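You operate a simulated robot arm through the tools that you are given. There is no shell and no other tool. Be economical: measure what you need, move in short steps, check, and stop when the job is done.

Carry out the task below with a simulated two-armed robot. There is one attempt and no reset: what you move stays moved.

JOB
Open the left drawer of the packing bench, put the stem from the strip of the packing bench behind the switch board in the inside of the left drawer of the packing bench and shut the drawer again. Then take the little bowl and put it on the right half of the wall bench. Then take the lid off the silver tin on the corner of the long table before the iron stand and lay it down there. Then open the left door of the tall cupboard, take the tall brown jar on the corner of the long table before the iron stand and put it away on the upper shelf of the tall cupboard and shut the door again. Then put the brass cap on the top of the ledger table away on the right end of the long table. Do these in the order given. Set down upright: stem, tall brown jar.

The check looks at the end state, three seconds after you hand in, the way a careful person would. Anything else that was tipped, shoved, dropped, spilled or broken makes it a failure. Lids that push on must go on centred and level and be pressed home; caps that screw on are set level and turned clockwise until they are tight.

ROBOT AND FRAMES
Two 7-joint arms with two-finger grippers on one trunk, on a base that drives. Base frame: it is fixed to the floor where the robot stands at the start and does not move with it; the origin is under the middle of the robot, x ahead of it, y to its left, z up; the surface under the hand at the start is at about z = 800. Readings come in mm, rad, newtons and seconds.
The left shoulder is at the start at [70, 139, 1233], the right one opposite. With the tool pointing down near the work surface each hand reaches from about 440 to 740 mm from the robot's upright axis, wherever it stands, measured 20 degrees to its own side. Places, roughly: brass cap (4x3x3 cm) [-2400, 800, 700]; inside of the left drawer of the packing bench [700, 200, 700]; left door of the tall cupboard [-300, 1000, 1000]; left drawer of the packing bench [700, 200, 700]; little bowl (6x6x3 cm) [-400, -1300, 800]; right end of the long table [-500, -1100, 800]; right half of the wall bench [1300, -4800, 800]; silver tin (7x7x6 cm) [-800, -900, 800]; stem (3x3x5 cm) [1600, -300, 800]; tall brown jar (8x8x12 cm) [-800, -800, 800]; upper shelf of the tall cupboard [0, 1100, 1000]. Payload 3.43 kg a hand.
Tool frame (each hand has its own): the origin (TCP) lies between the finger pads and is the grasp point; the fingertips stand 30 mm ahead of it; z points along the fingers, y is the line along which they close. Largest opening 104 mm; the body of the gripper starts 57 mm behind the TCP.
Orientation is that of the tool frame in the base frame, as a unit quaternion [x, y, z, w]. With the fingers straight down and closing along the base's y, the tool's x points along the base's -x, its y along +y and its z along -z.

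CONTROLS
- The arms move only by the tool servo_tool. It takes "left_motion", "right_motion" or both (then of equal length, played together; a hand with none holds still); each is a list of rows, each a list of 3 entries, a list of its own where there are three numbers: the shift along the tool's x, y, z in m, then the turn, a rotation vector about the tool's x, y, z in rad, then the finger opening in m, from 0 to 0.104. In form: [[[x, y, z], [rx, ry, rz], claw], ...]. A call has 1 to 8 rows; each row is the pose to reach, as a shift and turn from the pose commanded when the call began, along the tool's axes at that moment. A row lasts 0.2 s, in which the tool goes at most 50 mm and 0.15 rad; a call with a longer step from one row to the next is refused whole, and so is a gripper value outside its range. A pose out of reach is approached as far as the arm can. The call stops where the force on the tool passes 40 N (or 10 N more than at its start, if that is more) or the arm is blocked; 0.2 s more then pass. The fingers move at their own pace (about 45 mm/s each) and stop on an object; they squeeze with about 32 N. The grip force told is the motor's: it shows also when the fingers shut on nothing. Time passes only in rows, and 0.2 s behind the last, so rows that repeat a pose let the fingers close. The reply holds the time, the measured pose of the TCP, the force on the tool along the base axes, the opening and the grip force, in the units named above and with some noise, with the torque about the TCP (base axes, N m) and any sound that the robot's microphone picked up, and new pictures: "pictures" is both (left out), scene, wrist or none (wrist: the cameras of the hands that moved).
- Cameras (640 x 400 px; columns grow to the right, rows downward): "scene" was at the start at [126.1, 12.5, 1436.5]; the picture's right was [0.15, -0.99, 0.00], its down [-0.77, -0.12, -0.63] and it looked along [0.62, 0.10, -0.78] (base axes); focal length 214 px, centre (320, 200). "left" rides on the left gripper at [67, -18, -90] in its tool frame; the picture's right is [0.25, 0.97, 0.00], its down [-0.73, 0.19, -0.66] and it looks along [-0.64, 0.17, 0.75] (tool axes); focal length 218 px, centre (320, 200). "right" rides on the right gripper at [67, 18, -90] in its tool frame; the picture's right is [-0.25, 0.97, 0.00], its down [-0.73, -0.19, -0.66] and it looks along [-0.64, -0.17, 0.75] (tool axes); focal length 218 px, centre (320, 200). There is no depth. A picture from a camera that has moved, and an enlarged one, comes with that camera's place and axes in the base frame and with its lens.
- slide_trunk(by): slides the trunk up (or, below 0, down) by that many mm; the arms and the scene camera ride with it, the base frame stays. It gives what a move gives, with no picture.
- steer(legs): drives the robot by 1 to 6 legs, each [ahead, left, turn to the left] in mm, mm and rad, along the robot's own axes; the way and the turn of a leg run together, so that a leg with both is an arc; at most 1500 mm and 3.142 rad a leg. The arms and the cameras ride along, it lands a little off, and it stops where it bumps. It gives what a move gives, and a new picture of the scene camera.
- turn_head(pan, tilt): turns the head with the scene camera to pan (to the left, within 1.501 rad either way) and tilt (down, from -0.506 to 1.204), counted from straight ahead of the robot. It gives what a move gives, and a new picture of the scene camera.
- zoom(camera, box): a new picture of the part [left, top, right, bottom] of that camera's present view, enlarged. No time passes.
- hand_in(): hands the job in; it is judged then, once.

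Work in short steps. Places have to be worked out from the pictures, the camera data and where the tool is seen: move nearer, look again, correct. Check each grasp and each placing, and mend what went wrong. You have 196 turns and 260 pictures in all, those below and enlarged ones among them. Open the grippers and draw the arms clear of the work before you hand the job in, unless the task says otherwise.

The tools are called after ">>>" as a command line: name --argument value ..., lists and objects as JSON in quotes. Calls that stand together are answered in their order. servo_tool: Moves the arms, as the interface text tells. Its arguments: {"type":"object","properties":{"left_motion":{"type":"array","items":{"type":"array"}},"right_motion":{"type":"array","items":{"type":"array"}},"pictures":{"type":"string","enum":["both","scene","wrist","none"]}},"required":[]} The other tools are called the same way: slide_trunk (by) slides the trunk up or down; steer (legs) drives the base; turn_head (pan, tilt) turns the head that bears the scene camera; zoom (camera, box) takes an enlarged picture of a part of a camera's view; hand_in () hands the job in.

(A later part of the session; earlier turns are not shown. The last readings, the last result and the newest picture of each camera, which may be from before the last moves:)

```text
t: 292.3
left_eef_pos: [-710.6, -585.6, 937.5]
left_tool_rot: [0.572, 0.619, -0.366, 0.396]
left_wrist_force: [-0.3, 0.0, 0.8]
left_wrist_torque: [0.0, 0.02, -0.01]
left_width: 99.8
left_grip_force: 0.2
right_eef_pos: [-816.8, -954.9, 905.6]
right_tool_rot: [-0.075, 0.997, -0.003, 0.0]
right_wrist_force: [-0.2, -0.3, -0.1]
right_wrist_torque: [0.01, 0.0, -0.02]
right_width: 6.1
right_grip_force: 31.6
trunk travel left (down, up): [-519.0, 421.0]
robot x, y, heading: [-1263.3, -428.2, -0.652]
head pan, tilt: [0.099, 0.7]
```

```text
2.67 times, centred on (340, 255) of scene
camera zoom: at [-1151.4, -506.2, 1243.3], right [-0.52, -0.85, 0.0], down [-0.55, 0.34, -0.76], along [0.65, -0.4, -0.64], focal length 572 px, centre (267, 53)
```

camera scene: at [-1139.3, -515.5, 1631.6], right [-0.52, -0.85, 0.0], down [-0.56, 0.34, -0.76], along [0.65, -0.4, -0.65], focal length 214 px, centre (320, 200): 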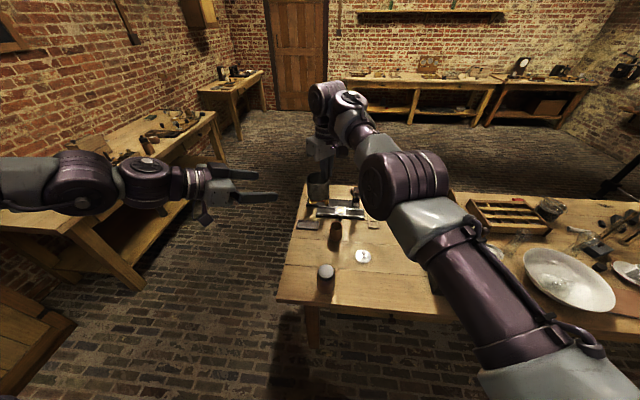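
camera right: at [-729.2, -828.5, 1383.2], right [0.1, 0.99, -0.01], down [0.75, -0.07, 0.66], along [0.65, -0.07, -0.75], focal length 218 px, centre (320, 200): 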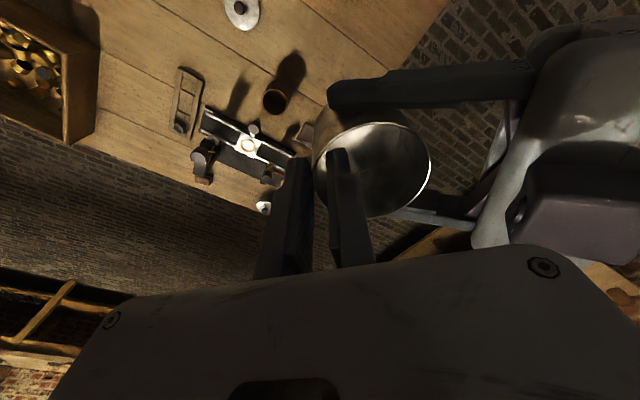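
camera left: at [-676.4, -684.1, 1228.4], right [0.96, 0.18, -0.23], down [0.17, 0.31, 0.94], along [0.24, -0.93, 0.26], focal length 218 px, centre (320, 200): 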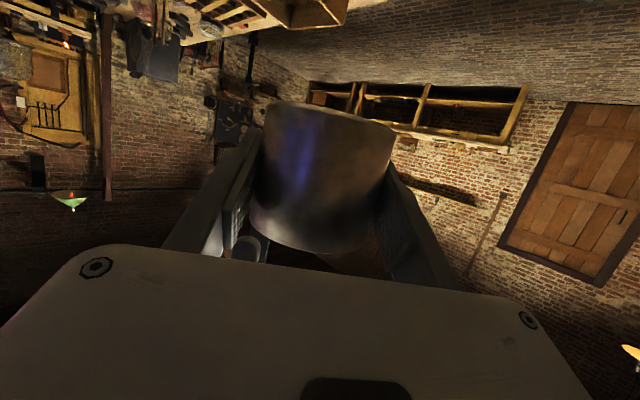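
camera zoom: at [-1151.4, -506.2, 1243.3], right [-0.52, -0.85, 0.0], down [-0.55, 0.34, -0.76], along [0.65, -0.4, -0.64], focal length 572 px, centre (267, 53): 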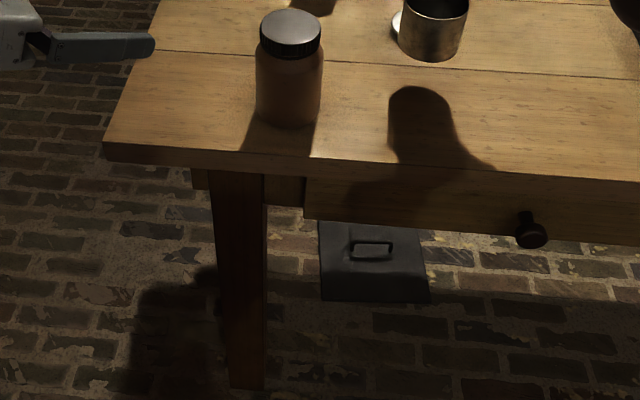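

The tin is upright over its spot and clear of the lid. I lower it, then step down to contact.

>>> servo_tool --right_motion '[[[0, 0, 0.015], [0, 0, 0], 0.0], [[0, 0, 0.03], [0, 0, 0], 0.0], [[0, 0, 0.04], [0, 0, 0], 0.0], [[0, 0, 0.045], [0, 0, 0], 0.0]]' --pictures "none"

>>> servo_tool --right_motion '[[[0, 0, 0.003], [0, 0, 0], 0.0], [[0, 0, 0.006], [0, 0, 0], 0.0], [[0, 0, 0.008], [0, 0, 0], 0.0]]' --pictures "wrist"

```text
t: 293.3
left_eef_pos: [-710.0, -587.1, 938.6]
left_tool_rot: [0.572, 0.618, -0.367, 0.396]
left_wrist_force: [0.1, -0.1, 0.8]
left_wrist_torque: [0.03, 0.03, 0.0]
left_width: 100.2
left_grip_force: 0.1
right_eef_pos: [-815.1, -957.6, 858.8]
right_tool_rot: [-0.075, 0.997, -0.003, 0.0]
right_wrist_force: [0.4, 0.7, 0.2]
right_wrist_torque: [-0.01, 0.01, -0.01]
right_width: 6.0
right_grip_force: 32.2
trunk travel left (down, up): [-519.0, 421.0]
robot x, y, heading: [-1263.9, -431.3, -0.649]
head pan, tilt: [0.099, 0.7]
```

```text
t: 294.1
left_eef_pos: [-710.5, -586.0, 939.5]
left_tool_rot: [0.571, 0.618, -0.367, 0.396]
left_wrist_force: [0.1, -1.3, -0.2]
left_wrist_torque: [0.0, -0.01, -0.01]
left_width: 99.9
left_grip_force: 0.2
right_eef_pos: [-816.5, -956.2, 852.8]
right_tool_rot: [-0.075, 0.997, -0.004, 0.001]
right_wrist_force: [-0.3, -0.8, 0.9]
right_wrist_torque: [0.04, 0.0, -0.04]
right_width: 6.0
right_grip_force: 31.9
trunk travel left (down, up): [-519.0, 421.0]
robot x, y, heading: [-1261.0, -437.6, -0.645]
head pan, tilt: [0.099, 0.7]
camera right: at [-886.1, -949.1, 942.2], right [0.1, 0.99, -0.01], down [0.75, -0.07, 0.66], along [0.66, -0.07, -0.75], focal length 218 px, centre (320, 200)
```

right: 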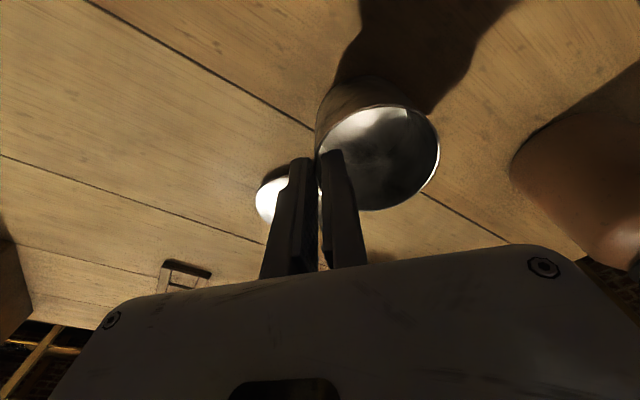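

>>> servo_tool --right_motion '[[[0, 0, 0.002], [0, 0, 0], 0.0], [[0, 0, 0.004], [0, 0, 0], 0.0], [[0, 0, 0.006], [0, 0, 0], 0.0]]' --pictures "none"

```text
t: 294.9
left_eef_pos: [-712.5, -584.9, 941.5]
left_tool_rot: [0.571, 0.617, -0.367, 0.397]
left_wrist_force: [0.7, -0.1, -0.6]
left_wrist_torque: [0.02, 0.05, -0.01]
left_width: 100.0
left_grip_force: 0.1
right_eef_pos: [-816.6, -956.6, 852.5]
right_tool_rot: [-0.074, 0.997, -0.007, 0.003]
right_wrist_force: [3.9, -8.4, 26.3]
right_wrist_torque: [-0.09, -0.15, -0.11]
right_width: 6.2
right_grip_force: 31.8
trunk travel left (down, up): [-519.0, 421.0]
robot x, y, heading: [-1265.0, -436.4, -0.648]
head pan, tilt: [0.099, 0.7]
```

The tin is down. I relax the press, open slowly and raise the hand straight up.

>>> servo_tool --right_motion '[[[0, 0, -0.005], [0, 0, 0], 0.0], [[0, 0, -0.005], [0, 0, 0], 0.015], [[0, 0, -0.005], [0, 0, 0], 0.025], [[0, 0, -0.005], [0, 0, 0], 0.03], [[0, 0, -0.03], [0, 0, 0], 0.03], [[0, 0, -0.07], [0, 0, 0], 0.03], [[0, 0, -0.11], [0, 0, 0], 0.03]]' --pictures "wrist"

```text
t: 296.5
left_eef_pos: [-711.6, -584.7, 940.1]
left_tool_rot: [0.571, 0.619, -0.366, 0.396]
left_wrist_force: [-0.4, 0.3, -0.1]
left_wrist_torque: [-0.01, 0.02, 0.02]
left_width: 100.0
left_grip_force: 0.2
right_eef_pos: [-817.4, -953.2, 957.1]
right_tool_rot: [-0.074, 0.997, -0.004, 0.0]
right_wrist_force: [-0.6, 0.1, 0.3]
right_wrist_torque: [0.0, -0.03, -0.02]
right_width: 29.7
right_grip_force: 0.1
trunk travel left (down, up): [-519.0, 421.0]
robot x, y, heading: [-1265.8, -431.2, -0.649]
head pan, tilt: [0.099, 0.7]
camera right: at [-887.1, -946.4, 1046.6], right [0.1, 0.99, -0.01], down [0.75, -0.07, 0.66], along [0.65, -0.07, -0.75], focal length 218 px, centre (320, 200)
```

right: 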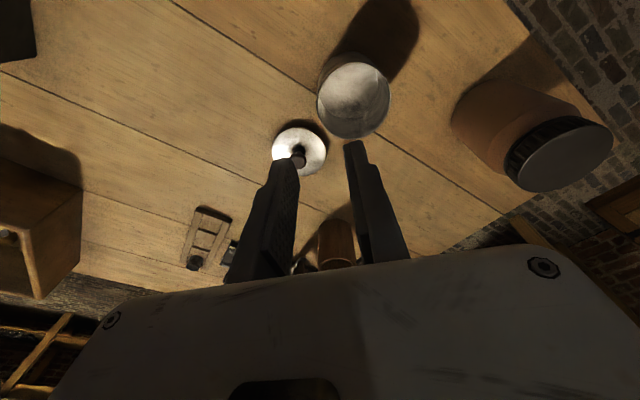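

The tin and lid are set down properly. Now to the cupboard: I raise the trunk, slide away from the table and turn to face the cupboard.

>>> slide_trunk --by 230

>>> steer --legs '[[-40, 750, 0], [0, 0, 1.576]]'

>>> turn_head --pan 0.0 --tilt 0.35

```text
t: 298.9
left_eef_pos: [-710.8, -585.8, 1169.0]
left_tool_rot: [0.572, 0.618, -0.366, 0.396]
left_wrist_force: [-0.3, -0.5, 0.3]
left_wrist_torque: [0.01, 0.03, -0.02]
left_width: 100.0
left_grip_force: 0.0
right_eef_pos: [-816.6, -954.3, 1185.5]
right_tool_rot: [-0.074, 0.997, -0.003, 0.001]
right_wrist_force: [-0.5, 1.2, 1.3]
right_wrist_torque: [0.0, 0.01, 0.0]
right_width: 29.7
right_grip_force: 0.1
trunk travel left (down, up): [-749.0, 191.0]
robot x, y, heading: [-1263.0, -432.6, -0.647]
head pan, tilt: [0.099, 0.7]
```

```text
t: 306.8
left_eef_pos: [-707.3, 743.5, 1169.2]
left_tool_rot: [-0.044, 0.84, 0.028, 0.539]
left_wrist_force: [-0.4, -0.8, -0.3]
left_wrist_torque: [0.01, -0.01, 0.0]
left_width: 100.1
left_grip_force: 0.0
right_eef_pos: [-336.5, 646.6, 1185.6]
right_tool_rot: [0.766, -0.642, 0.002, -0.003]
right_wrist_force: [-0.4, -0.4, 0.1]
right_wrist_torque: [0.02, 0.0, -0.03]
right_width: 30.0
right_grip_force: 0.1
trunk travel left (down, up): [-749.0, 191.0]
robot x, y, heading: [-849.7, 186.5, 0.95]
head pan, tilt: [0.099, 0.7]
camera scene: at [-775.3, 301.1, 1473.3], right [0.87, -0.5, 0.0], down [-0.32, -0.56, -0.76], along [0.38, 0.66, -0.64], focal length 214 px, centre (320, 200)
```

scene: 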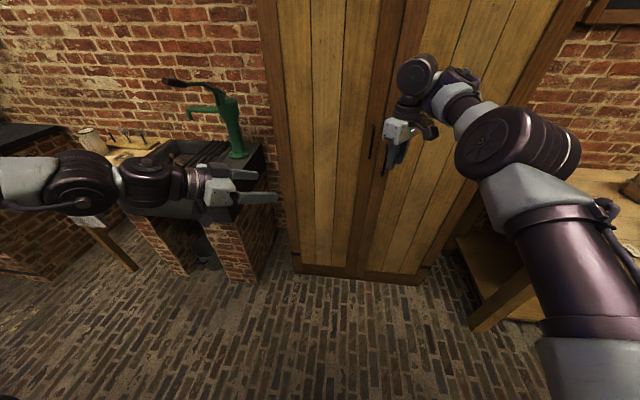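

```text
t: 307.7
left_eef_pos: [-707.8, 743.9, 1168.2]
left_tool_rot: [-0.043, 0.841, 0.028, 0.539]
left_wrist_force: [0.0, 0.3, 0.2]
left_wrist_torque: [0.02, 0.02, 0.01]
left_width: 100.0
left_grip_force: 0.1
right_eef_pos: [-336.5, 646.8, 1185.6]
right_tool_rot: [0.766, -0.643, 0.002, -0.002]
right_wrist_force: [0.3, 0.5, -1.2]
right_wrist_torque: [0.0, 0.01, 0.02]
right_width: 30.0
right_grip_force: 0.0
trunk travel left (down, up): [-749.0, 191.0]
robot x, y, heading: [-842.3, 185.2, 0.944]
head pan, tilt: [0.0, 0.351]
camera scene: at [-763.8, 303.3, 1504.6], right [0.81, -0.58, 0.0], down [-0.2, -0.28, -0.94], along [0.55, 0.76, -0.34], focal length 214 px, centre (320, 200)
```

scene: 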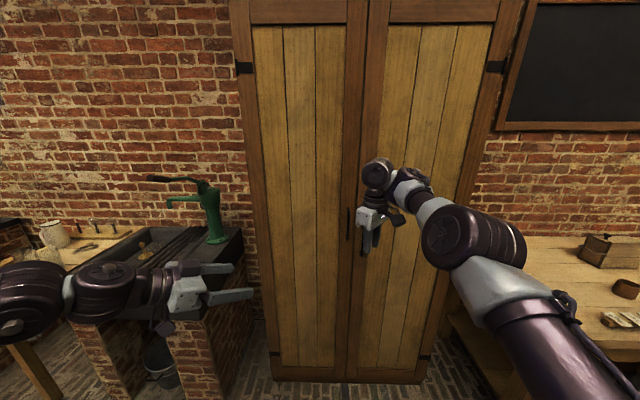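

The cupboard front runs from [-489,1142] to [235,609], with the left door's handle at about [-196,887,1100]. First I pull the right hand in so I can get closer.

>>> servo_tool --right_motion '[[[0.041, 0.006, 0], [0, 0, 0], 0.05], [[0.082, 0.012, 0], [0, 0, 0], 0.05], [[0.123, 0.018, 0], [0, 0, 0], 0.05], [[0.164, 0.024, 0], [0, 0, 0], 0.05], [[0.205, 0.03, 0], [0, 0, 0], 0.05], [[0.247, 0.038, 0], [0, 0, 0], 0.05]]' --left_motion '[[[0, 0, 0], [-0.125, 0, -0.055], 0.06], [[0, 0, 0], [-0.25, 0, -0.11], 0.06], [[0, 0, 0], [-0.375, 0, -0.165], 0.06], [[0, 0, 0], [-0.5, 0, -0.22], 0.06], [[0, 0, 0], [-0.625, 0, -0.275], 0.06], [[0, 0, 0], [-0.75, 0, -0.33], 0.06]]' --pictures "none"

>>> zoom --camera "scene" --box '[240, 130, 480, 280]'

```text
t: 309.1
left_eef_pos: [-712.8, 757.6, 1168.4]
left_tool_rot: [-0.369, 0.755, 0.246, 0.483]
left_wrist_force: [0.2, 0.2, 0.4]
left_wrist_torque: [-0.02, 0.01, 0.03]
left_width: 60.2
left_grip_force: 0.1
left hand out of reach, approached as far as the arm can: row 6
right_eef_pos: [-194.0, 528.5, 1147.5]
right_tool_rot: [0.767, -0.642, 0.001, -0.003]
right_wrist_force: [-0.5, 0.1, 0.2]
right_wrist_torque: [-0.05, 0.01, -0.01]
right_width: 50.0
right_grip_force: 0.1
right hand out of reach, approached as far as the arm can: row 1, 2, 3, 4, 5, 6
trunk travel left (down, up): [-749.0, 191.0]
robot x, y, heading: [-851.8, 184.2, 0.945]
head pan, tilt: [0.0, 0.351]
```

```text
2.67 times, centred on (360, 205) of scene
camera zoom: at [-760.1, 302.2, 1504.5], right [0.81, -0.58, 0.0], down [-0.2, -0.28, -0.94], along [0.55, 0.76, -0.34], focal length 572 px, centre (213, 187)
```

zoom: 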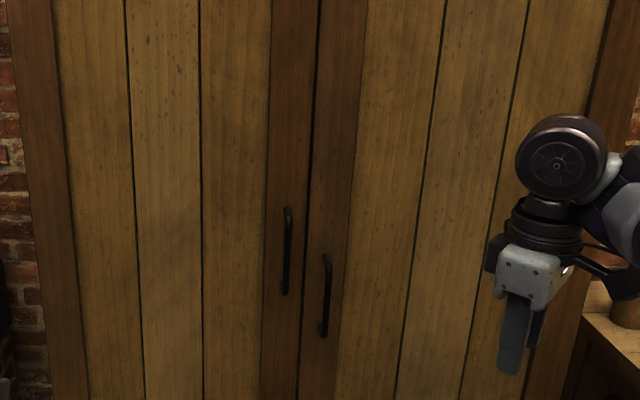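

Both doors' handles are clearly visible; the left one spans z 1046–1170. I move the robot right and forward, so the left hand is opposite the left door's handle.

>>> steer --legs '[[0, -335, -0.02], [240, 0, 0]]'

>>> turn_head --pan 0.3 --tilt 0.5

>>> zoom --camera "left" --box '[0, 0, 640, 400]'

```text
t: 312.6
left_eef_pos: [-297.8, 751.8, 1168.8]
left_tool_rot: [-0.364, 0.757, 0.241, 0.486]
left_wrist_force: [0.0, -0.1, 0.5]
left_wrist_torque: [0.03, -0.02, -0.03]
left_width: 59.9
left_grip_force: 0.0
right_eef_pos: [220.0, 514.0, 1150.1]
right_tool_rot: [0.761, -0.648, 0.002, -0.004]
right_wrist_force: [0.8, 0.3, 0.0]
right_wrist_torque: [0.05, 0.01, 0.01]
right_width: 50.1
right_grip_force: 0.0
trunk travel left (down, up): [-749.0, 191.0]
robot x, y, heading: [-439.7, 181.8, 0.932]
head pan, tilt: [0.0, 0.351]
camera scene: at [-351.4, 295.6, 1504.9], right [0.8, -0.6, 0.0], down [-0.2, -0.27, -0.94], along [0.56, 0.75, -0.34], focal length 214 px, centre (320, 200)
```

scene: 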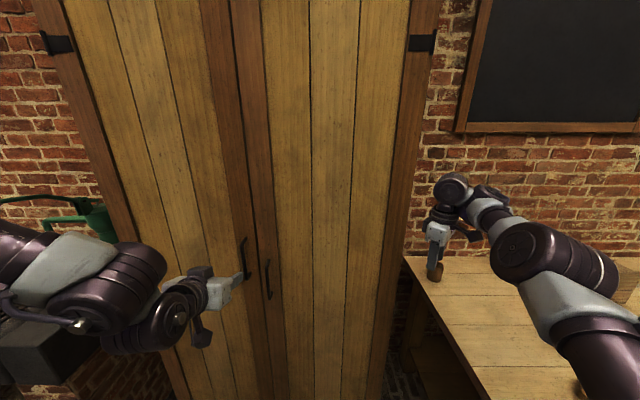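

```text
t: 313.4
left_eef_pos: [-296.0, 753.1, 1167.2]
left_tool_rot: [-0.364, 0.758, 0.24, 0.485]
left_wrist_force: [0.1, 0.8, 0.1]
left_wrist_torque: [0.02, 0.03, -0.01]
left_width: 60.1
left_grip_force: 0.1
right_eef_pos: [220.6, 515.2, 1148.2]
right_tool_rot: [0.762, -0.648, 0.002, -0.003]
right_wrist_force: [0.5, 0.0, -0.5]
right_wrist_torque: [0.0, 0.01, 0.0]
right_width: 50.0
right_grip_force: 0.2
trunk travel left (down, up): [-749.0, 191.0]
robot x, y, heading: [-435.1, 184.3, 0.934]
head pan, tilt: [0.3, 0.499]
camera scene: at [-375.0, 309.0, 1490.9], right [0.94, -0.33, 0.0], down [-0.16, -0.45, -0.88], along [0.29, 0.83, -0.48], focal length 214 px, centre (320, 200)
```

scene: 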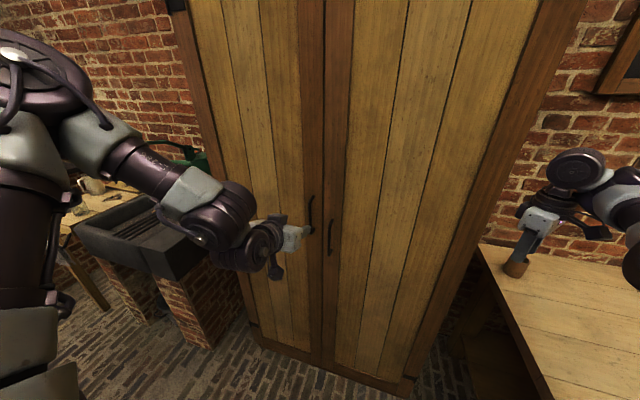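

```text
1.00 times, centred on (320, 200) of left (not enlarged: the box is as wide or as high as the picture)
camera zoom: at [-349.6, 657.3, 1141.9], right [-0.83, 0.52, -0.22], down [-0.33, -0.12, 0.94], along [0.46, 0.85, 0.27], focal length 218 px, centre (320, 200)
```

zoom: 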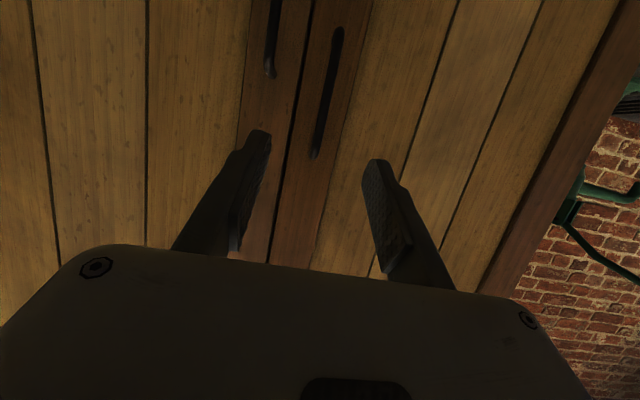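

The left hand points straight at the left door's handle, about 170 mm ahead. I advance 130 mm and check.

>>> servo_tool --left_motion '[[[-0.002, 0.001, 0.035], [0, 0, 0], 0.05], [[-0.004, 0.002, 0.07], [0, 0, 0], 0.05], [[-0.006, 0.003, 0.1], [0, 0, 0], 0.05], [[-0.007, 0.004, 0.13], [0, 0, 0], 0.05], [[-0.007, 0.004, 0.13], [0, 0, 0], 0.05]]' --pictures "wrist"

```text
t: 314.6
left_eef_pos: [-222.8, 848.4, 1120.7]
left_tool_rot: [-0.363, 0.758, 0.239, 0.486]
left_wrist_force: [-0.1, -0.2, 0.2]
left_wrist_torque: [-0.02, 0.01, -0.02]
left_width: 49.9
left_grip_force: 0.0
right_eef_pos: [219.9, 514.7, 1149.7]
right_tool_rot: [0.761, -0.648, 0.002, -0.004]
right_wrist_force: [1.1, 0.1, -0.1]
right_wrist_torque: [-0.02, -0.05, 0.01]
right_width: 50.5
right_grip_force: 0.0
trunk travel left (down, up): [-749.0, 191.0]
robot x, y, heading: [-438.1, 179.8, 0.937]
head pan, tilt: [0.3, 0.499]
camera left: at [-277.4, 753.5, 1094.8], right [-0.83, 0.52, -0.22], down [-0.33, -0.12, 0.94], along [0.46, 0.85, 0.27], focal length 218 px, centre (320, 200)
```

left: 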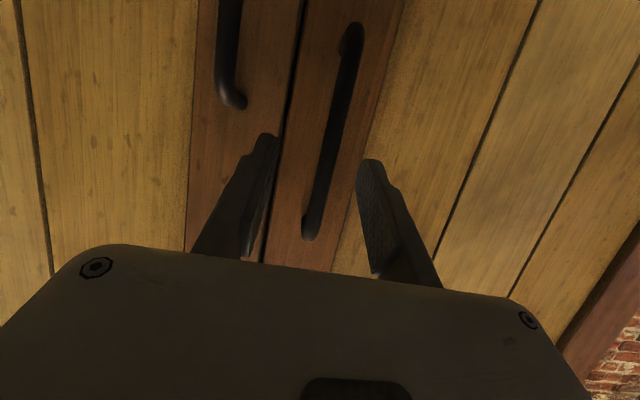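

It's lined up. I advance 42 mm with a 6 mm correction, then close on the bar.

>>> servo_tool --left_motion '[[[0, 0.003, 0.015], [0, 0, 0], 0.05], [[0, 0.006, 0.03], [0, 0, 0], 0.05], [[0, 0.006, 0.04], [0, 0, 0], 0.05], [[0, 0.006, 0.04], [0, 0, 0], 0.025], [[0, 0.006, 0.04], [0, 0, 0], 0.0], [[0, 0.006, 0.04], [0, 0, 0], 0.0], [[0, 0.006, 0.04], [0, 0, 0], 0.0]]' --pictures "wrist"

```text
t: 316.2
left_eef_pos: [-203.2, 882.1, 1102.0]
left_tool_rot: [-0.364, 0.758, 0.239, 0.485]
left_wrist_force: [3.2, -4.1, -2.9]
left_wrist_torque: [-0.21, -0.71, 0.0]
left_width: 10.9
left_grip_force: 44.5
right_eef_pos: [221.2, 514.7, 1148.6]
right_tool_rot: [0.761, -0.649, 0.001, -0.002]
right_wrist_force: [-0.5, 0.7, -0.1]
right_wrist_torque: [-0.02, 0.01, 0.04]
right_width: 50.1
right_grip_force: 0.1
trunk travel left (down, up): [-749.0, 191.0]
robot x, y, heading: [-439.4, 183.6, 0.931]
head pan, tilt: [0.3, 0.499]
camera left: at [-257.9, 787.0, 1077.6], right [-0.82, 0.52, -0.22], down [-0.33, -0.12, 0.94], along [0.46, 0.85, 0.27], focal length 218 px, centre (320, 200)
```

left: 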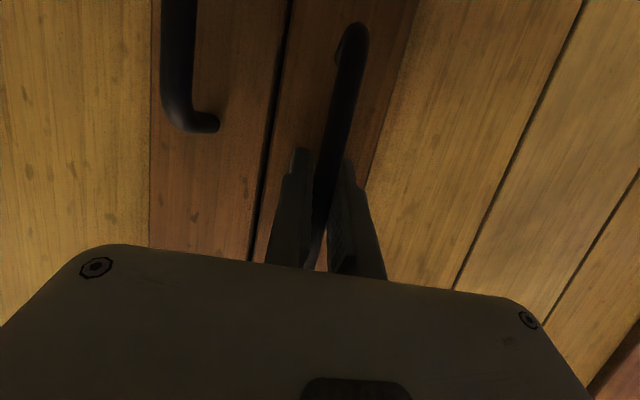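

The handle is gripped at 10.9 mm. I start swinging the door open along its arc about the left hinge, gently first.

>>> servo_tool --left_motion '[[[0.004, 0.001, -0.008], [0, 0, 0], 0.0], [[0.0073, 0.0025, -0.016], [0.027, 0, 0.012], 0.0], [[0.011, 0.0035, -0.024], [0.04, 0, 0.018], 0.0], [[0.0147, 0.005, -0.0324], [0.0546, 0, 0.025], 0.0], [[0.018, 0.007, -0.04], [0.07, 0, 0.03], 0.0], [[0.022, 0.0095, -0.048], [0.08, 0, 0.037], 0.0], [[0.0255, 0.012, -0.056], [0.095, 0, 0.043], 0.0], [[0.0291, 0.0142, -0.0641], [0.109, 0, 0.05], 0.0]]' --pictures "scene"

```text
t: 318.0
left_eef_pos: [-258.6, 830.9, 1102.2]
left_tool_rot: [-0.316, 0.782, 0.209, 0.496]
left_wrist_force: [18.4, -23.1, -16.5]
left_wrist_torque: [-0.21, -0.75, 0.22]
left_width: 10.5
left_grip_force: 44.3
right_eef_pos: [224.7, 512.1, 1147.4]
right_tool_rot: [0.761, -0.649, 0.001, -0.003]
right_wrist_force: [0.6, -0.2, -0.3]
right_wrist_torque: [0.0, 0.0, -0.03]
right_width: 49.9
right_grip_force: 0.0
trunk travel left (down, up): [-749.0, 191.0]
robot x, y, heading: [-433.4, 180.1, 0.932]
head pan, tilt: [0.3, 0.499]
camera scene: at [-370.9, 304.3, 1491.0], right [0.94, -0.33, 0.0], down [-0.16, -0.45, -0.88], along [0.29, 0.83, -0.48], focal length 214 px, centre (320, 200)
```

scene: 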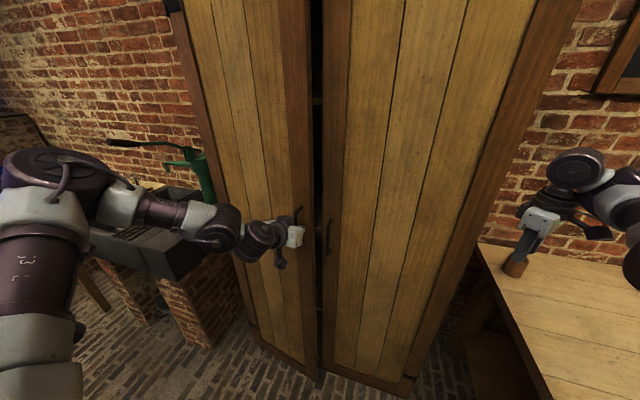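

The door is moving. I continue along the arc with a corrected radius and let the hand yaw with the door.

>>> servo_tool --left_motion '[[[0.008, 0.004, -0.017], [0.045, 0, 0.02], 0.0], [[0.016, 0.0082, -0.0341], [0.09, 0, 0.042], 0.0], [[0.024, 0.014, -0.051], [0.135, 0, 0.062], 0.0], [[0.0316, 0.0202, -0.0672], [0.18, 0, 0.085], 0.0], [[0.039, 0.028, -0.083], [0.225, 0, 0.105], 0.0], [[0.0466, 0.0358, -0.0992], [0.27, 0, 0.127], 0.0], [[0.054, 0.045, -0.114], [0.315, 0, 0.148], 0.0], [[0.0609, 0.0546, -0.1293], [0.36, 0, 0.17], 0.0]]' --pictures "scene"

```text
t: 318.8
left_eef_pos: [-303.3, 799.7, 1102.9]
left_tool_rot: [-0.258, 0.801, 0.168, 0.513]
left_wrist_force: [9.4, -19.4, 4.6]
left_wrist_torque: [-0.47, 0.56, 0.23]
left_width: 10.4
left_grip_force: 44.0
right_eef_pos: [218.8, 512.0, 1151.7]
right_tool_rot: [0.762, -0.648, 0.002, -0.004]
right_wrist_force: [-0.3, 0.7, 0.9]
right_wrist_torque: [0.01, -0.02, -0.02]
right_width: 49.9
right_grip_force: 0.0
trunk travel left (down, up): [-749.0, 191.0]
robot x, y, heading: [-432.9, 181.6, 0.93]
head pan, tilt: [0.3, 0.499]
stopped in row 3 (left hand): the force on the tool passed its limit at 44 N (the readings are from after the stop); the commanded pose is now the measured one
camera scene: at [-376.5, 305.1, 1491.7], right [0.94, -0.33, 0.0], down [-0.16, -0.45, -0.88], along [0.29, 0.83, -0.48], focal length 214 px, centre (320, 200)
```

scene: 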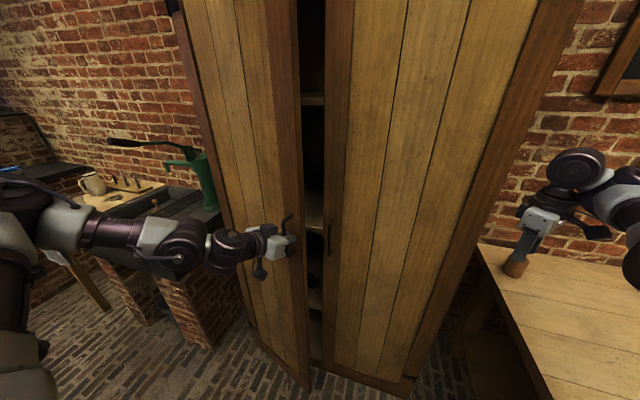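

It's opening steadily, and the fitted hinge is farther left than I assumed. I continue with the better arc.

>>> servo_tool --left_motion '[[[0.009, 0.002, -0.019], [0.045, 0, 0.02], 0.0], [[0.018, 0.006, -0.0395], [0.09, 0, 0.042], 0.0], [[0.027, 0.011, -0.059], [0.135, 0, 0.062], 0.0], [[0.036, 0.016, -0.078], [0.18, 0, 0.085], 0.0], [[0.0445, 0.023, -0.097], [0.225, 0, 0.105], 0.0], [[0.053, 0.0305, -0.1157], [0.27, 0, 0.127], 0.0], [[0.0615, 0.04, -0.134], [0.315, 0, 0.148], 0.0], [[0.07, 0.049, -0.152], [0.36, 0, 0.17], 0.0]]' --pictures "none"

```text
t: 320.6
left_eef_pos: [-472.4, 744.4, 1103.5]
left_tool_rot: [-0.099, 0.837, 0.07, 0.533]
left_wrist_force: [0.3, -10.1, 0.9]
left_wrist_torque: [-0.88, 0.76, 0.16]
left_width: 10.7
left_grip_force: 43.7
right_eef_pos: [220.3, 512.6, 1149.4]
right_tool_rot: [0.761, -0.648, 0.002, -0.004]
right_wrist_force: [0.0, -0.8, 1.3]
right_wrist_torque: [0.0, -0.03, 0.0]
right_width: 50.0
right_grip_force: 0.0
trunk travel left (down, up): [-749.0, 191.0]
robot x, y, heading: [-440.0, 180.8, 0.934]
head pan, tilt: [0.3, 0.499]
```

The door is at about 45°. I continue the same arc motion.

>>> servo_tool --left_motion '[[[0.009, 0.002, -0.019], [0.045, 0, 0.02], 0.0], [[0.018, 0.007, -0.039], [0.09, 0, 0.042], 0.0], [[0.027, 0.012, -0.058], [0.135, 0, 0.062], 0.0], [[0.036, 0.018, -0.077], [0.18, 0, 0.085], 0.0], [[0.0445, 0.025, -0.096], [0.225, 0, 0.105], 0.0], [[0.0535, 0.0337, -0.114], [0.27, 0, 0.127], 0.0], [[0.062, 0.043, -0.132], [0.315, 0, 0.148], 0.0], [[0.07, 0.053, -0.149], [0.36, 0, 0.17], 0.0]]' --pictures "scene"

```text
t: 322.5
left_eef_pos: [-637.0, 763.8, 1101.6]
left_tool_rot: [0.071, 0.84, -0.033, 0.536]
left_wrist_force: [4.8, 12.7, 5.7]
left_wrist_torque: [-0.82, 1.61, -0.39]
left_width: 10.7
left_grip_force: 44.4
right_eef_pos: [222.3, 515.5, 1147.8]
right_tool_rot: [0.761, -0.649, 0.003, -0.003]
right_wrist_force: [0.2, -0.6, -0.1]
right_wrist_torque: [0.03, -0.01, -0.01]
right_width: 49.9
right_grip_force: 0.1
trunk travel left (down, up): [-749.0, 191.0]
robot x, y, heading: [-435.6, 181.0, 0.93]
head pan, tilt: [0.3, 0.499]
stopped in row 8 (left hand): the force on the tool passed its limit at 43 N (the readings are from after the stop); the commanded pose is now the measured one
camera scene: at [-374.5, 310.3, 1490.2], right [0.94, -0.33, 0.0], down [-0.16, -0.45, -0.88], along [0.29, 0.83, -0.48], focal length 214 px, centre (320, 200)
```

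scene: 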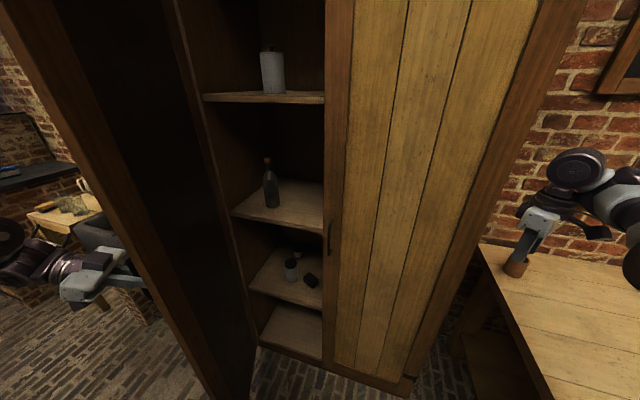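

The door is about 70° open and the shelves are visible; the upper shelf, z≈1010, holds a dark bottle. I open it further by driving the base left while still holding the handle.

>>> steer --legs '[[-15, 90, 0.1], [0, 80, 0]]'

```text
t: 323.3
left_eef_pos: [-666.6, 773.7, 1101.3]
left_tool_rot: [0.064, 0.843, -0.026, 0.533]
left_wrist_force: [11.4, 24.4, 2.2]
left_wrist_torque: [-0.99, 1.51, -0.25]
left_width: 11.1
left_grip_force: 44.7
right_eef_pos: [198.6, 542.4, 1144.8]
right_tool_rot: [0.767, -0.642, 0.003, 0.0]
right_wrist_force: [0.8, -0.2, -0.3]
right_wrist_torque: [0.03, -0.01, 0.03]
right_width: 50.1
right_grip_force: 0.1
trunk travel left (down, up): [-749.0, 191.0]
robot x, y, heading: [-454.0, 195.9, 0.954]
head pan, tilt: [0.3, 0.499]
stopped in leg 1: the force on the tool passed its limit at 48 N (the readings are from after the stop); the commanded pose is now the measured one
camera scene: at [-393.8, 325.8, 1490.0], right [0.95, -0.31, 0.0], down [-0.15, -0.46, -0.88], along [0.27, 0.83, -0.48], focal length 214 px, centre (320, 200)
```

scene: 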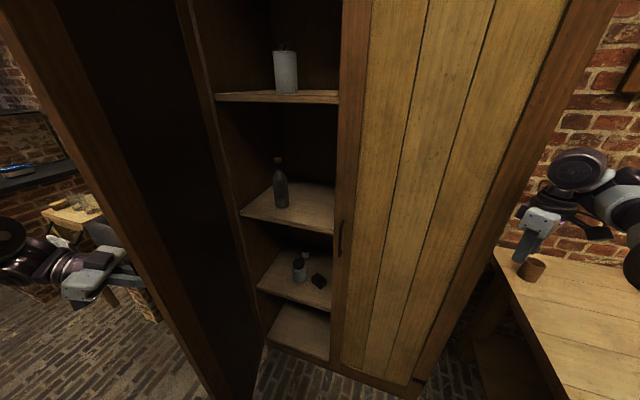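

Forcing further just twists the grip, and 70° is enough: I'll put the jar in with the left hand, which enters straight from this position. I release the handle and back the hand out.

>>> servo_tool --left_motion '[[[0, 0, 0], [0, 0, 0], 0.03], [[0, 0, 0], [0, 0, 0], 0.06], [[0, 0, -0.03], [0, 0, 0], 0.06], [[0, 0, -0.06], [0, 0, 0], 0.06], [[0, 0, -0.09], [0, 0, 0], 0.06]]' --pictures "none"

>>> steer --legs '[[-280, 0, 0], [0, -230, -0.02]]'

```text
t: 324.5
left_eef_pos: [-675.6, 769.6, 1104.3]
left_tool_rot: [0.062, 0.842, -0.026, 0.535]
left_wrist_force: [-0.4, -0.6, 0.5]
left_wrist_torque: [0.01, 0.0, 0.01]
left_width: 60.1
left_grip_force: 0.1
left hand out of reach, approached as far as the arm can: row 3, 4, 5
right_eef_pos: [193.2, 540.9, 1148.1]
right_tool_rot: [0.768, -0.64, 0.002, -0.002]
right_wrist_force: [0.9, 0.7, -0.2]
right_wrist_torque: [0.0, -0.01, 0.01]
right_width: 50.1
right_grip_force: 0.1
trunk travel left (down, up): [-749.0, 191.0]
robot x, y, heading: [-456.6, 194.7, 0.951]
head pan, tilt: [0.3, 0.499]
```

```text
t: 325.6
left_eef_pos: [-700.3, 740.7, 1105.5]
left_tool_rot: [0.068, 0.842, -0.014, 0.534]
left_wrist_force: [11.4, 29.9, -4.2]
left_wrist_torque: [-0.04, 0.45, 0.86]
left_width: 80.3
left_grip_force: 17.4
right_eef_pos: [165.1, 500.4, 1147.4]
right_tool_rot: [0.766, -0.642, 0.004, -0.001]
right_wrist_force: [-1.1, -1.1, -1.0]
right_wrist_torque: [0.07, -0.07, -0.01]
right_width: 49.9
right_grip_force: 0.1
trunk travel left (down, up): [-749.0, 191.0]
robot x, y, heading: [-481.8, 153.6, 0.949]
head pan, tilt: [0.3, 0.499]
stopped in leg 1: the force on the tool passed its limit at 54 N (the readings are from after the stop); the commanded pose is now the measured one
camera scene: at [-427.2, 285.0, 1490.5], right [0.95, -0.32, 0.0], down [-0.15, -0.46, -0.88], along [0.28, 0.83, -0.48], focal length 214 px, centre (320, 200)
```

scene: 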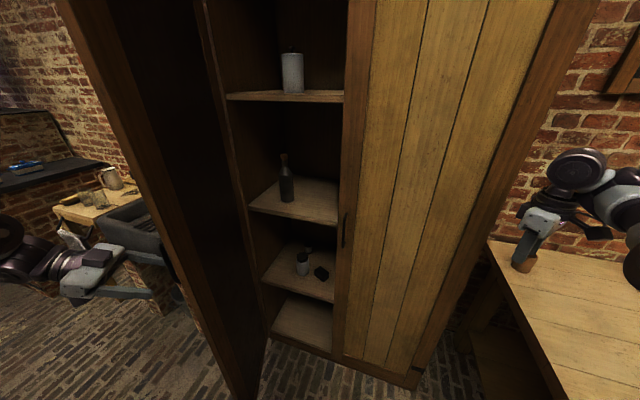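

The fingers are still around the handle since the arm couldn't retreat. I back the hand straight off the bar by moving the base along the fingers' axis.

>>> steer --legs '[[-47, 66, 0]]'

>>> zoom --camera "left" --box '[0, 0, 640, 400]'

```text
t: 326.6
left_eef_pos: [-779.2, 732.4, 1108.1]
left_tool_rot: [0.068, 0.843, -0.017, 0.533]
left_wrist_force: [-0.6, 0.9, -0.6]
left_wrist_torque: [0.01, 0.06, 0.02]
left_width: 59.9
left_grip_force: 0.1
right_eef_pos: [87.9, 496.0, 1147.3]
right_tool_rot: [0.767, -0.641, 0.001, -0.002]
right_wrist_force: [-0.3, -0.9, 0.4]
right_wrist_torque: [0.04, 0.01, 0.02]
right_width: 49.9
right_grip_force: 0.0
trunk travel left (down, up): [-749.0, 191.0]
robot x, y, heading: [-567.0, 152.9, 0.954]
head pan, tilt: [0.3, 0.499]
camera scene: at [-503.4, 277.7, 1491.0], right [0.95, -0.31, 0.0], down [-0.15, -0.45, -0.88], along [0.27, 0.83, -0.48], focal length 214 px, centre (320, 200)
```

scene: 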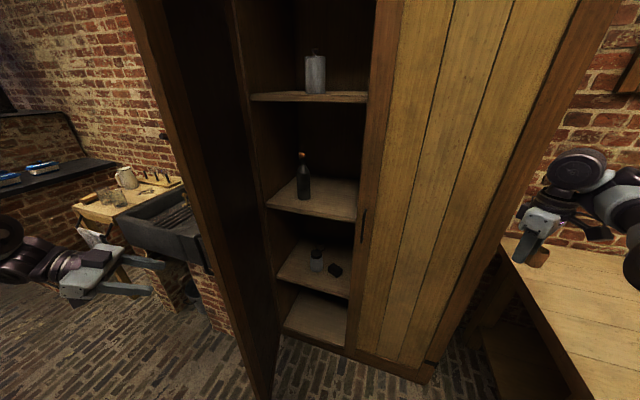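

```text
1.00 times, centred on (320, 200) of left (not enlarged: the box is as wide or as high as the picture)
camera zoom: at [-889.1, 730.7, 1084.5], right [0.02, 0.98, -0.18], down [-0.26, 0.18, 0.95], along [0.97, 0.03, 0.26], focal length 218 px, centre (320, 200)
```

zoom: 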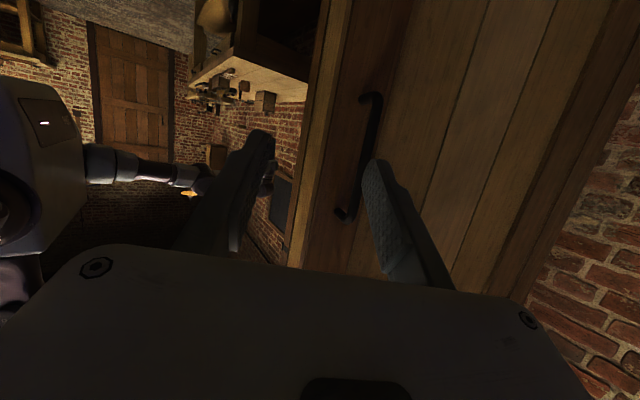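

The hand is free and the door stays open. I back away, turn toward the long table, and go to the jar's side.

>>> steer --legs '[[-250, 0, 0], [0, 0, -1.6], [-230, 0, 0], [0, -780, 0]]'

>>> turn_head --pan 0.2 --tilt 0.7

```text
t: 337.5
left_eef_pos: [-777.7, -322.7, 1106.7]
left_tool_rot: [0.659, 0.527, -0.402, 0.355]
left_wrist_force: [0.1, 0.6, -0.3]
left_wrist_torque: [-0.02, 0.0, 0.03]
left_width: 59.9
left_grip_force: 0.1
right_eef_pos: [-1064.5, -1172.8, 1148.1]
right_tool_rot: [-0.059, 0.998, -0.004, 0.0]
right_wrist_force: [0.8, 0.7, -0.3]
right_wrist_torque: [-0.01, -0.02, -0.01]
right_width: 49.9
right_grip_force: 0.0
trunk travel left (down, up): [-749.0, 191.0]
robot x, y, heading: [-1372.3, -503.9, -0.674]
head pan, tilt: [0.3, 0.499]
camera scene: at [-1245.7, -567.3, 1491.0], right [-0.37, -0.93, 0.0], down [-0.45, 0.18, -0.88], along [0.82, -0.32, -0.48], focal length 214 px, centre (320, 200)
```

scene: 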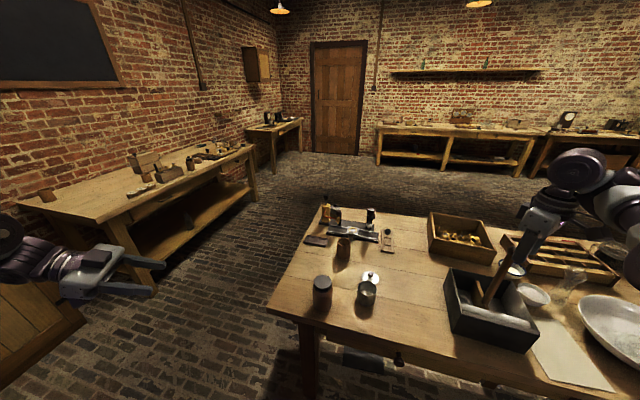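

```text
t: 338.2
left_eef_pos: [-777.3, -323.0, 1108.5]
left_tool_rot: [0.66, 0.527, -0.402, 0.354]
left_wrist_force: [-0.4, 0.3, -0.2]
left_wrist_torque: [-0.01, 0.0, 0.06]
left_width: 59.9
left_grip_force: 0.0
right_eef_pos: [-1065.4, -1174.2, 1149.5]
right_tool_rot: [-0.06, 0.998, -0.003, -0.001]
right_wrist_force: [-0.8, 0.6, 0.1]
right_wrist_torque: [-0.01, 0.03, 0.02]
right_width: 50.2
right_grip_force: 0.0
trunk travel left (down, up): [-749.0, 191.0]
robot x, y, heading: [-1369.9, -502.5, -0.679]
head pan, tilt: [0.201, 0.7]
camera scene: at [-1255.4, -573.6, 1473.3], right [-0.46, -0.89, 0.0], down [-0.57, 0.3, -0.77], along [0.68, -0.35, -0.64], focal length 214 px, centre (320, 200)
```

scene: 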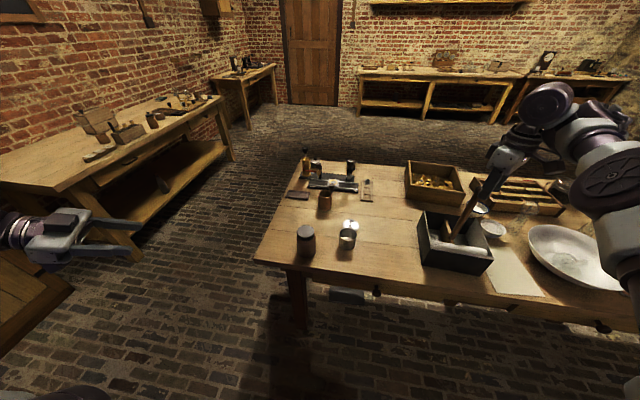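

The jar is ahead. I lift the right hand out of harm's way, shift right 80 mm, and turn the left hand to point forward at the jar while still high.

>>> servo_tool --left_motion '[[[-0.016, 0.001, 0.035], [-0.121, 0.006, -0.057], 0.1], [[-0.033, 0.002, 0.07], [-0.242, 0.012, -0.114], 0.1], [[-0.049, 0.002, 0.105], [-0.363, 0.018, -0.171], 0.1], [[-0.066, 0.003, 0.14], [-0.484, 0.024, -0.228], 0.1], [[-0.082, 0.004, 0.174], [-0.605, 0.03, -0.285], 0.1], [[-0.098, 0.005, 0.209], [-0.726, 0.036, -0.342], 0.1], [[-0.115, 0.006, 0.244], [-0.847, 0.042, -0.399], 0.1], [[-0.131, 0.006, 0.279], [-0.967, 0.047, -0.457], 0.1]]' --right_motion '[[[0, 0, -0.03], [0, 0, 0], 0.05], [[0, 0, -0.06], [0, 0, 0], 0.05], [[0, 0, -0.09], [0, 0, 0], 0.05], [[0, 0, -0.12], [0, 0, 0], 0.05], [[0, 0, -0.15], [0, 0, 0], 0.05], [[0, 0, -0.18], [0, 0, 0], 0.05], [[0, 0, -0.21], [0, 0, 0], 0.05], [[0, 0, -0.21], [0, 0, 0], 0.05]]' --pictures "none"

>>> steer --legs '[[0, -80, 0.03]]'

```text
t: 340.0
left_eef_pos: [-839.8, -613.7, 1104.7]
left_tool_rot: [0.385, 0.742, -0.288, 0.468]
left_wrist_force: [0.0, -0.1, -0.8]
left_wrist_torque: [-0.04, 0.01, 0.01]
left_width: 99.8
left_grip_force: 0.1
left hand out of reach, approached as far as the arm can: row 7, 8
right_eef_pos: [-1063.8, -1170.4, 1332.6]
right_tool_rot: [-0.059, 0.998, -0.01, 0.006]
right_wrist_force: [0.7, 1.2, 0.0]
right_wrist_torque: [-0.01, 0.04, 0.0]
right_width: 50.0
right_grip_force: 0.0
right hand out of reach, approached as far as the arm can: row 2, 3, 4, 6, 7, 8
trunk travel left (down, up): [-749.0, 191.0]
robot x, y, heading: [-1371.5, -501.9, -0.676]
head pan, tilt: [0.201, 0.7]
```

```text
t: 341.1
left_eef_pos: [-885.6, -658.8, 1102.6]
left_tool_rot: [0.375, 0.746, -0.282, 0.472]
left_wrist_force: [0.8, 0.4, 0.6]
left_wrist_torque: [-0.01, 0.02, -0.03]
left_width: 100.1
left_grip_force: 0.0
right_eef_pos: [-1093.4, -1222.0, 1332.5]
right_tool_rot: [-0.074, 0.997, -0.012, 0.005]
right_wrist_force: [-0.1, 0.6, 0.3]
right_wrist_torque: [-0.05, 0.02, 0.0]
right_width: 50.0
right_grip_force: 0.0
trunk travel left (down, up): [-749.0, 191.0]
robot x, y, heading: [-1417.9, -566.9, -0.647]
head pan, tilt: [0.201, 0.7]
camera scene: at [-1300.8, -630.2, 1473.2], right [-0.43, -0.9, 0.0], down [-0.58, 0.28, -0.76], along [0.69, -0.33, -0.64], focal length 214 px, centre (320, 200)
```

scene: 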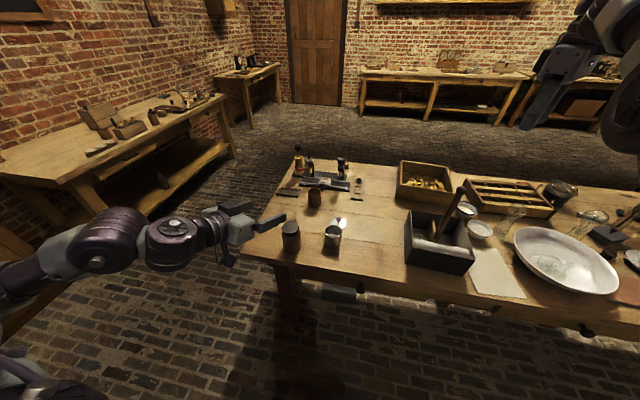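

I lower the trunk so the left hand is level with the jar's upper body, and look through its camera.

>>> slide_trunk --by -195

>>> zoom --camera "left" --box '[0, 0, 640, 400]'

```text
t: 343.2
left_eef_pos: [-888.2, -660.8, 908.2]
left_tool_rot: [0.376, 0.746, -0.281, 0.472]
left_wrist_force: [0.7, -0.7, 0.1]
left_wrist_torque: [-0.02, 0.01, -0.01]
left_width: 100.2
left_grip_force: 0.0
right_eef_pos: [-1095.8, -1225.3, 1135.9]
right_tool_rot: [-0.073, 0.997, -0.011, 0.007]
right_wrist_force: [0.1, -0.2, -0.4]
right_wrist_torque: [0.0, -0.02, 0.0]
right_width: 50.0
right_grip_force: 0.0
trunk travel left (down, up): [-554.0, 386.0]
robot x, y, heading: [-1416.2, -572.1, -0.651]
head pan, tilt: [0.201, 0.7]
```

```text
1.00 times, centred on (320, 200) of left (not enlarged: the box is as wide or as high as the picture)
camera zoom: at [-964.3, -580.5, 882.9], right [0.73, 0.62, -0.29], down [0.03, 0.4, 0.92], along [0.68, -0.68, 0.27], focal length 218 px, centre (320, 200)
```

zoom: 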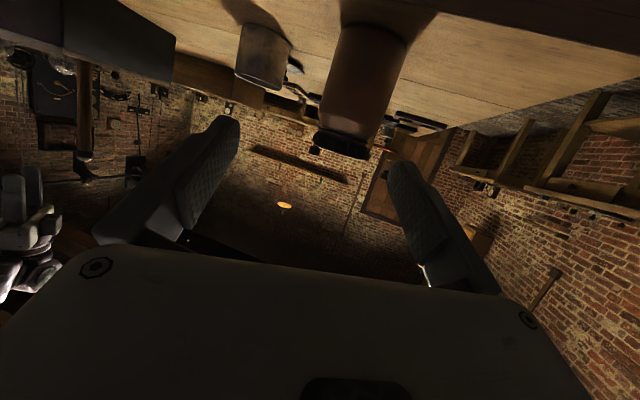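

The jar is ahead, a little to the image's right. I correct sideways 32 mm, advance 70 mm, and look again.

>>> servo_tool --left_motion '[[[-0.003, 0.016, 0.0], [0, 0, 0], 0.104], [[-0.006, 0.032, 0.0], [0, 0, 0], 0.104], [[-0.006, 0.032, 0.025], [0, 0, 0], 0.104], [[-0.006, 0.032, 0.05], [0, 0, 0], 0.104], [[-0.006, 0.032, 0.07], [0, 0, 0], 0.104]]' --pictures "wrist"

```text
t: 344.4
left_eef_pos: [-823.7, -698.1, 885.4]
left_tool_rot: [0.376, 0.746, -0.281, 0.473]
left_wrist_force: [0.0, -0.8, 0.4]
left_wrist_torque: [0.03, 0.04, 0.0]
left_width: 103.8
left_grip_force: 0.0
right_eef_pos: [-1093.9, -1224.1, 1137.4]
right_tool_rot: [-0.073, 0.997, -0.01, 0.006]
right_wrist_force: [0.1, -0.1, -0.5]
right_wrist_torque: [0.01, 0.01, 0.02]
right_width: 50.0
right_grip_force: 0.1
trunk travel left (down, up): [-554.0, 386.0]
robot x, y, heading: [-1421.0, -566.7, -0.651]
head pan, tilt: [0.201, 0.7]
camera left: at [-900.9, -618.1, 859.1], right [0.73, 0.62, -0.29], down [0.03, 0.4, 0.92], along [0.68, -0.68, 0.27], focal length 218 px, centre (320, 200)
```

left: 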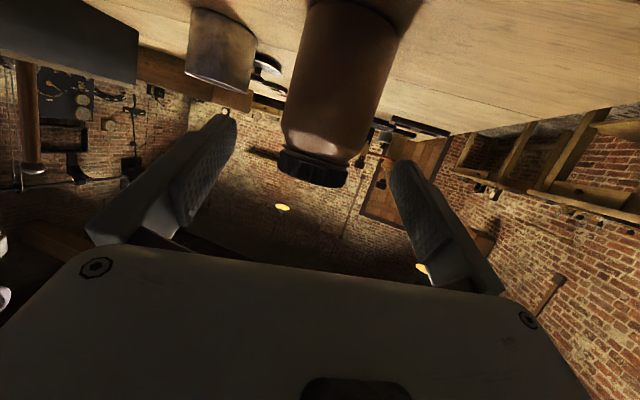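

The jar is centred between the fingers. I advance the remaining 88 mm and close.

>>> servo_tool --left_motion '[[[0, 0.001, 0.025], [0, 0, 0], 0.104], [[0, 0.002, 0.05], [0, 0, 0], 0.104], [[0, 0.002, 0.07], [0, 0, 0], 0.104], [[0, 0.002, 0.086], [0, 0, 0], 0.104], [[0, 0.002, 0.086], [0, 0, 0], 0.104]]' --pictures "wrist"

```text
t: 345.6
left_eef_pos: [-780.6, -762.3, 852.5]
left_tool_rot: [0.376, 0.746, -0.28, 0.472]
left_wrist_force: [0.0, -0.4, 0.1]
left_wrist_torque: [0.02, 0.03, -0.02]
left_width: 104.2
left_grip_force: 0.0
right_eef_pos: [-1094.9, -1223.7, 1137.5]
right_tool_rot: [-0.073, 0.997, -0.011, 0.006]
right_wrist_force: [-0.4, 0.1, -0.3]
right_wrist_torque: [0.02, -0.02, 0.01]
right_width: 49.9
right_grip_force: 0.2
trunk travel left (down, up): [-554.0, 386.0]
robot x, y, heading: [-1418.7, -561.5, -0.651]
head pan, tilt: [0.201, 0.7]
camera left: at [-856.7, -682.2, 825.6], right [0.73, 0.62, -0.29], down [0.03, 0.4, 0.92], along [0.68, -0.68, 0.27], focal length 218 px, centre (320, 200)
```

left: 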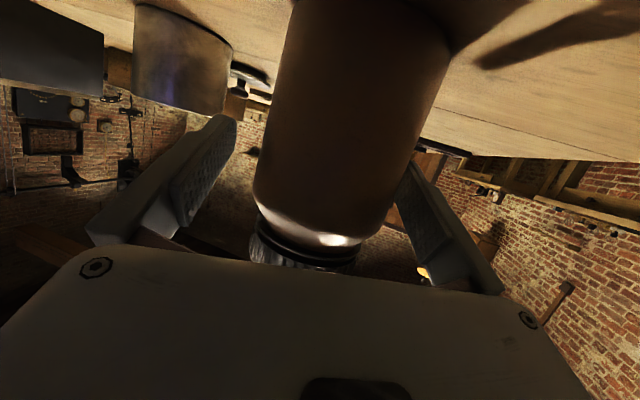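

The jar is between the fingers with no contact. I close gently.

>>> servo_tool --left_motion '[[[0, 0.003, 0], [0, 0, 0], 0.09], [[0, 0.003, 0], [0, 0, 0], 0.075], [[0, 0.003, 0], [0, 0, 0], 0.06], [[0, 0.003, 0], [0, 0, 0], 0.05], [[0, 0.003, 0], [0, 0, 0], 0.05]]' --pictures "none"

>>> slide_trunk --by 60

>>> zoom --camera "scene" --box '[180, 180, 380, 305]'

```text
t: 346.8
left_eef_pos: [-778.1, -761.2, 851.7]
left_tool_rot: [0.376, 0.746, -0.281, 0.473]
left_wrist_force: [0.3, 0.5, 1.9]
left_wrist_torque: [0.0, -0.17, -0.02]
left_width: 72.5
left_grip_force: 32.2
right_eef_pos: [-1095.7, -1224.4, 1137.7]
right_tool_rot: [-0.073, 0.997, -0.01, 0.007]
right_wrist_force: [0.4, 0.7, 1.0]
right_wrist_torque: [0.03, 0.03, 0.0]
right_width: 50.0
right_grip_force: 0.0
trunk travel left (down, up): [-554.0, 386.0]
robot x, y, heading: [-1420.9, -566.5, -0.653]
head pan, tilt: [0.201, 0.7]
```

```text
t: 347.8
left_eef_pos: [-777.8, -762.3, 910.5]
left_tool_rot: [0.375, 0.746, -0.28, 0.473]
left_wrist_force: [0.1, 0.7, -3.2]
left_wrist_torque: [0.01, 0.0, 0.03]
left_width: 71.7
left_grip_force: 31.9
right_eef_pos: [-1093.0, -1225.0, 1196.4]
right_tool_rot: [-0.072, 0.997, -0.01, 0.006]
right_wrist_force: [-0.2, -0.2, 0.3]
right_wrist_torque: [-0.02, -0.02, -0.03]
right_width: 50.0
right_grip_force: 0.0
trunk travel left (down, up): [-614.0, 326.0]
robot x, y, heading: [-1423.0, -566.3, -0.645]
head pan, tilt: [0.201, 0.7]
```

```text
3.20 times, centred on (280, 242) of scene
camera zoom: at [-1302.3, -633.8, 1338.1], right [-0.43, -0.9, 0.0], down [-0.58, 0.28, -0.76], along [0.69, -0.33, -0.64], focal length 686 px, centre (448, 64)
```

zoom: 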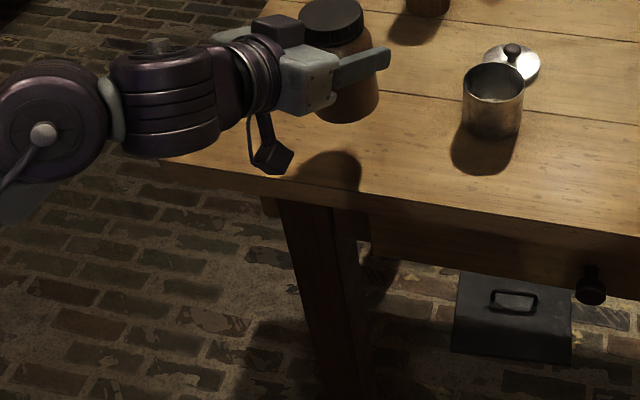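

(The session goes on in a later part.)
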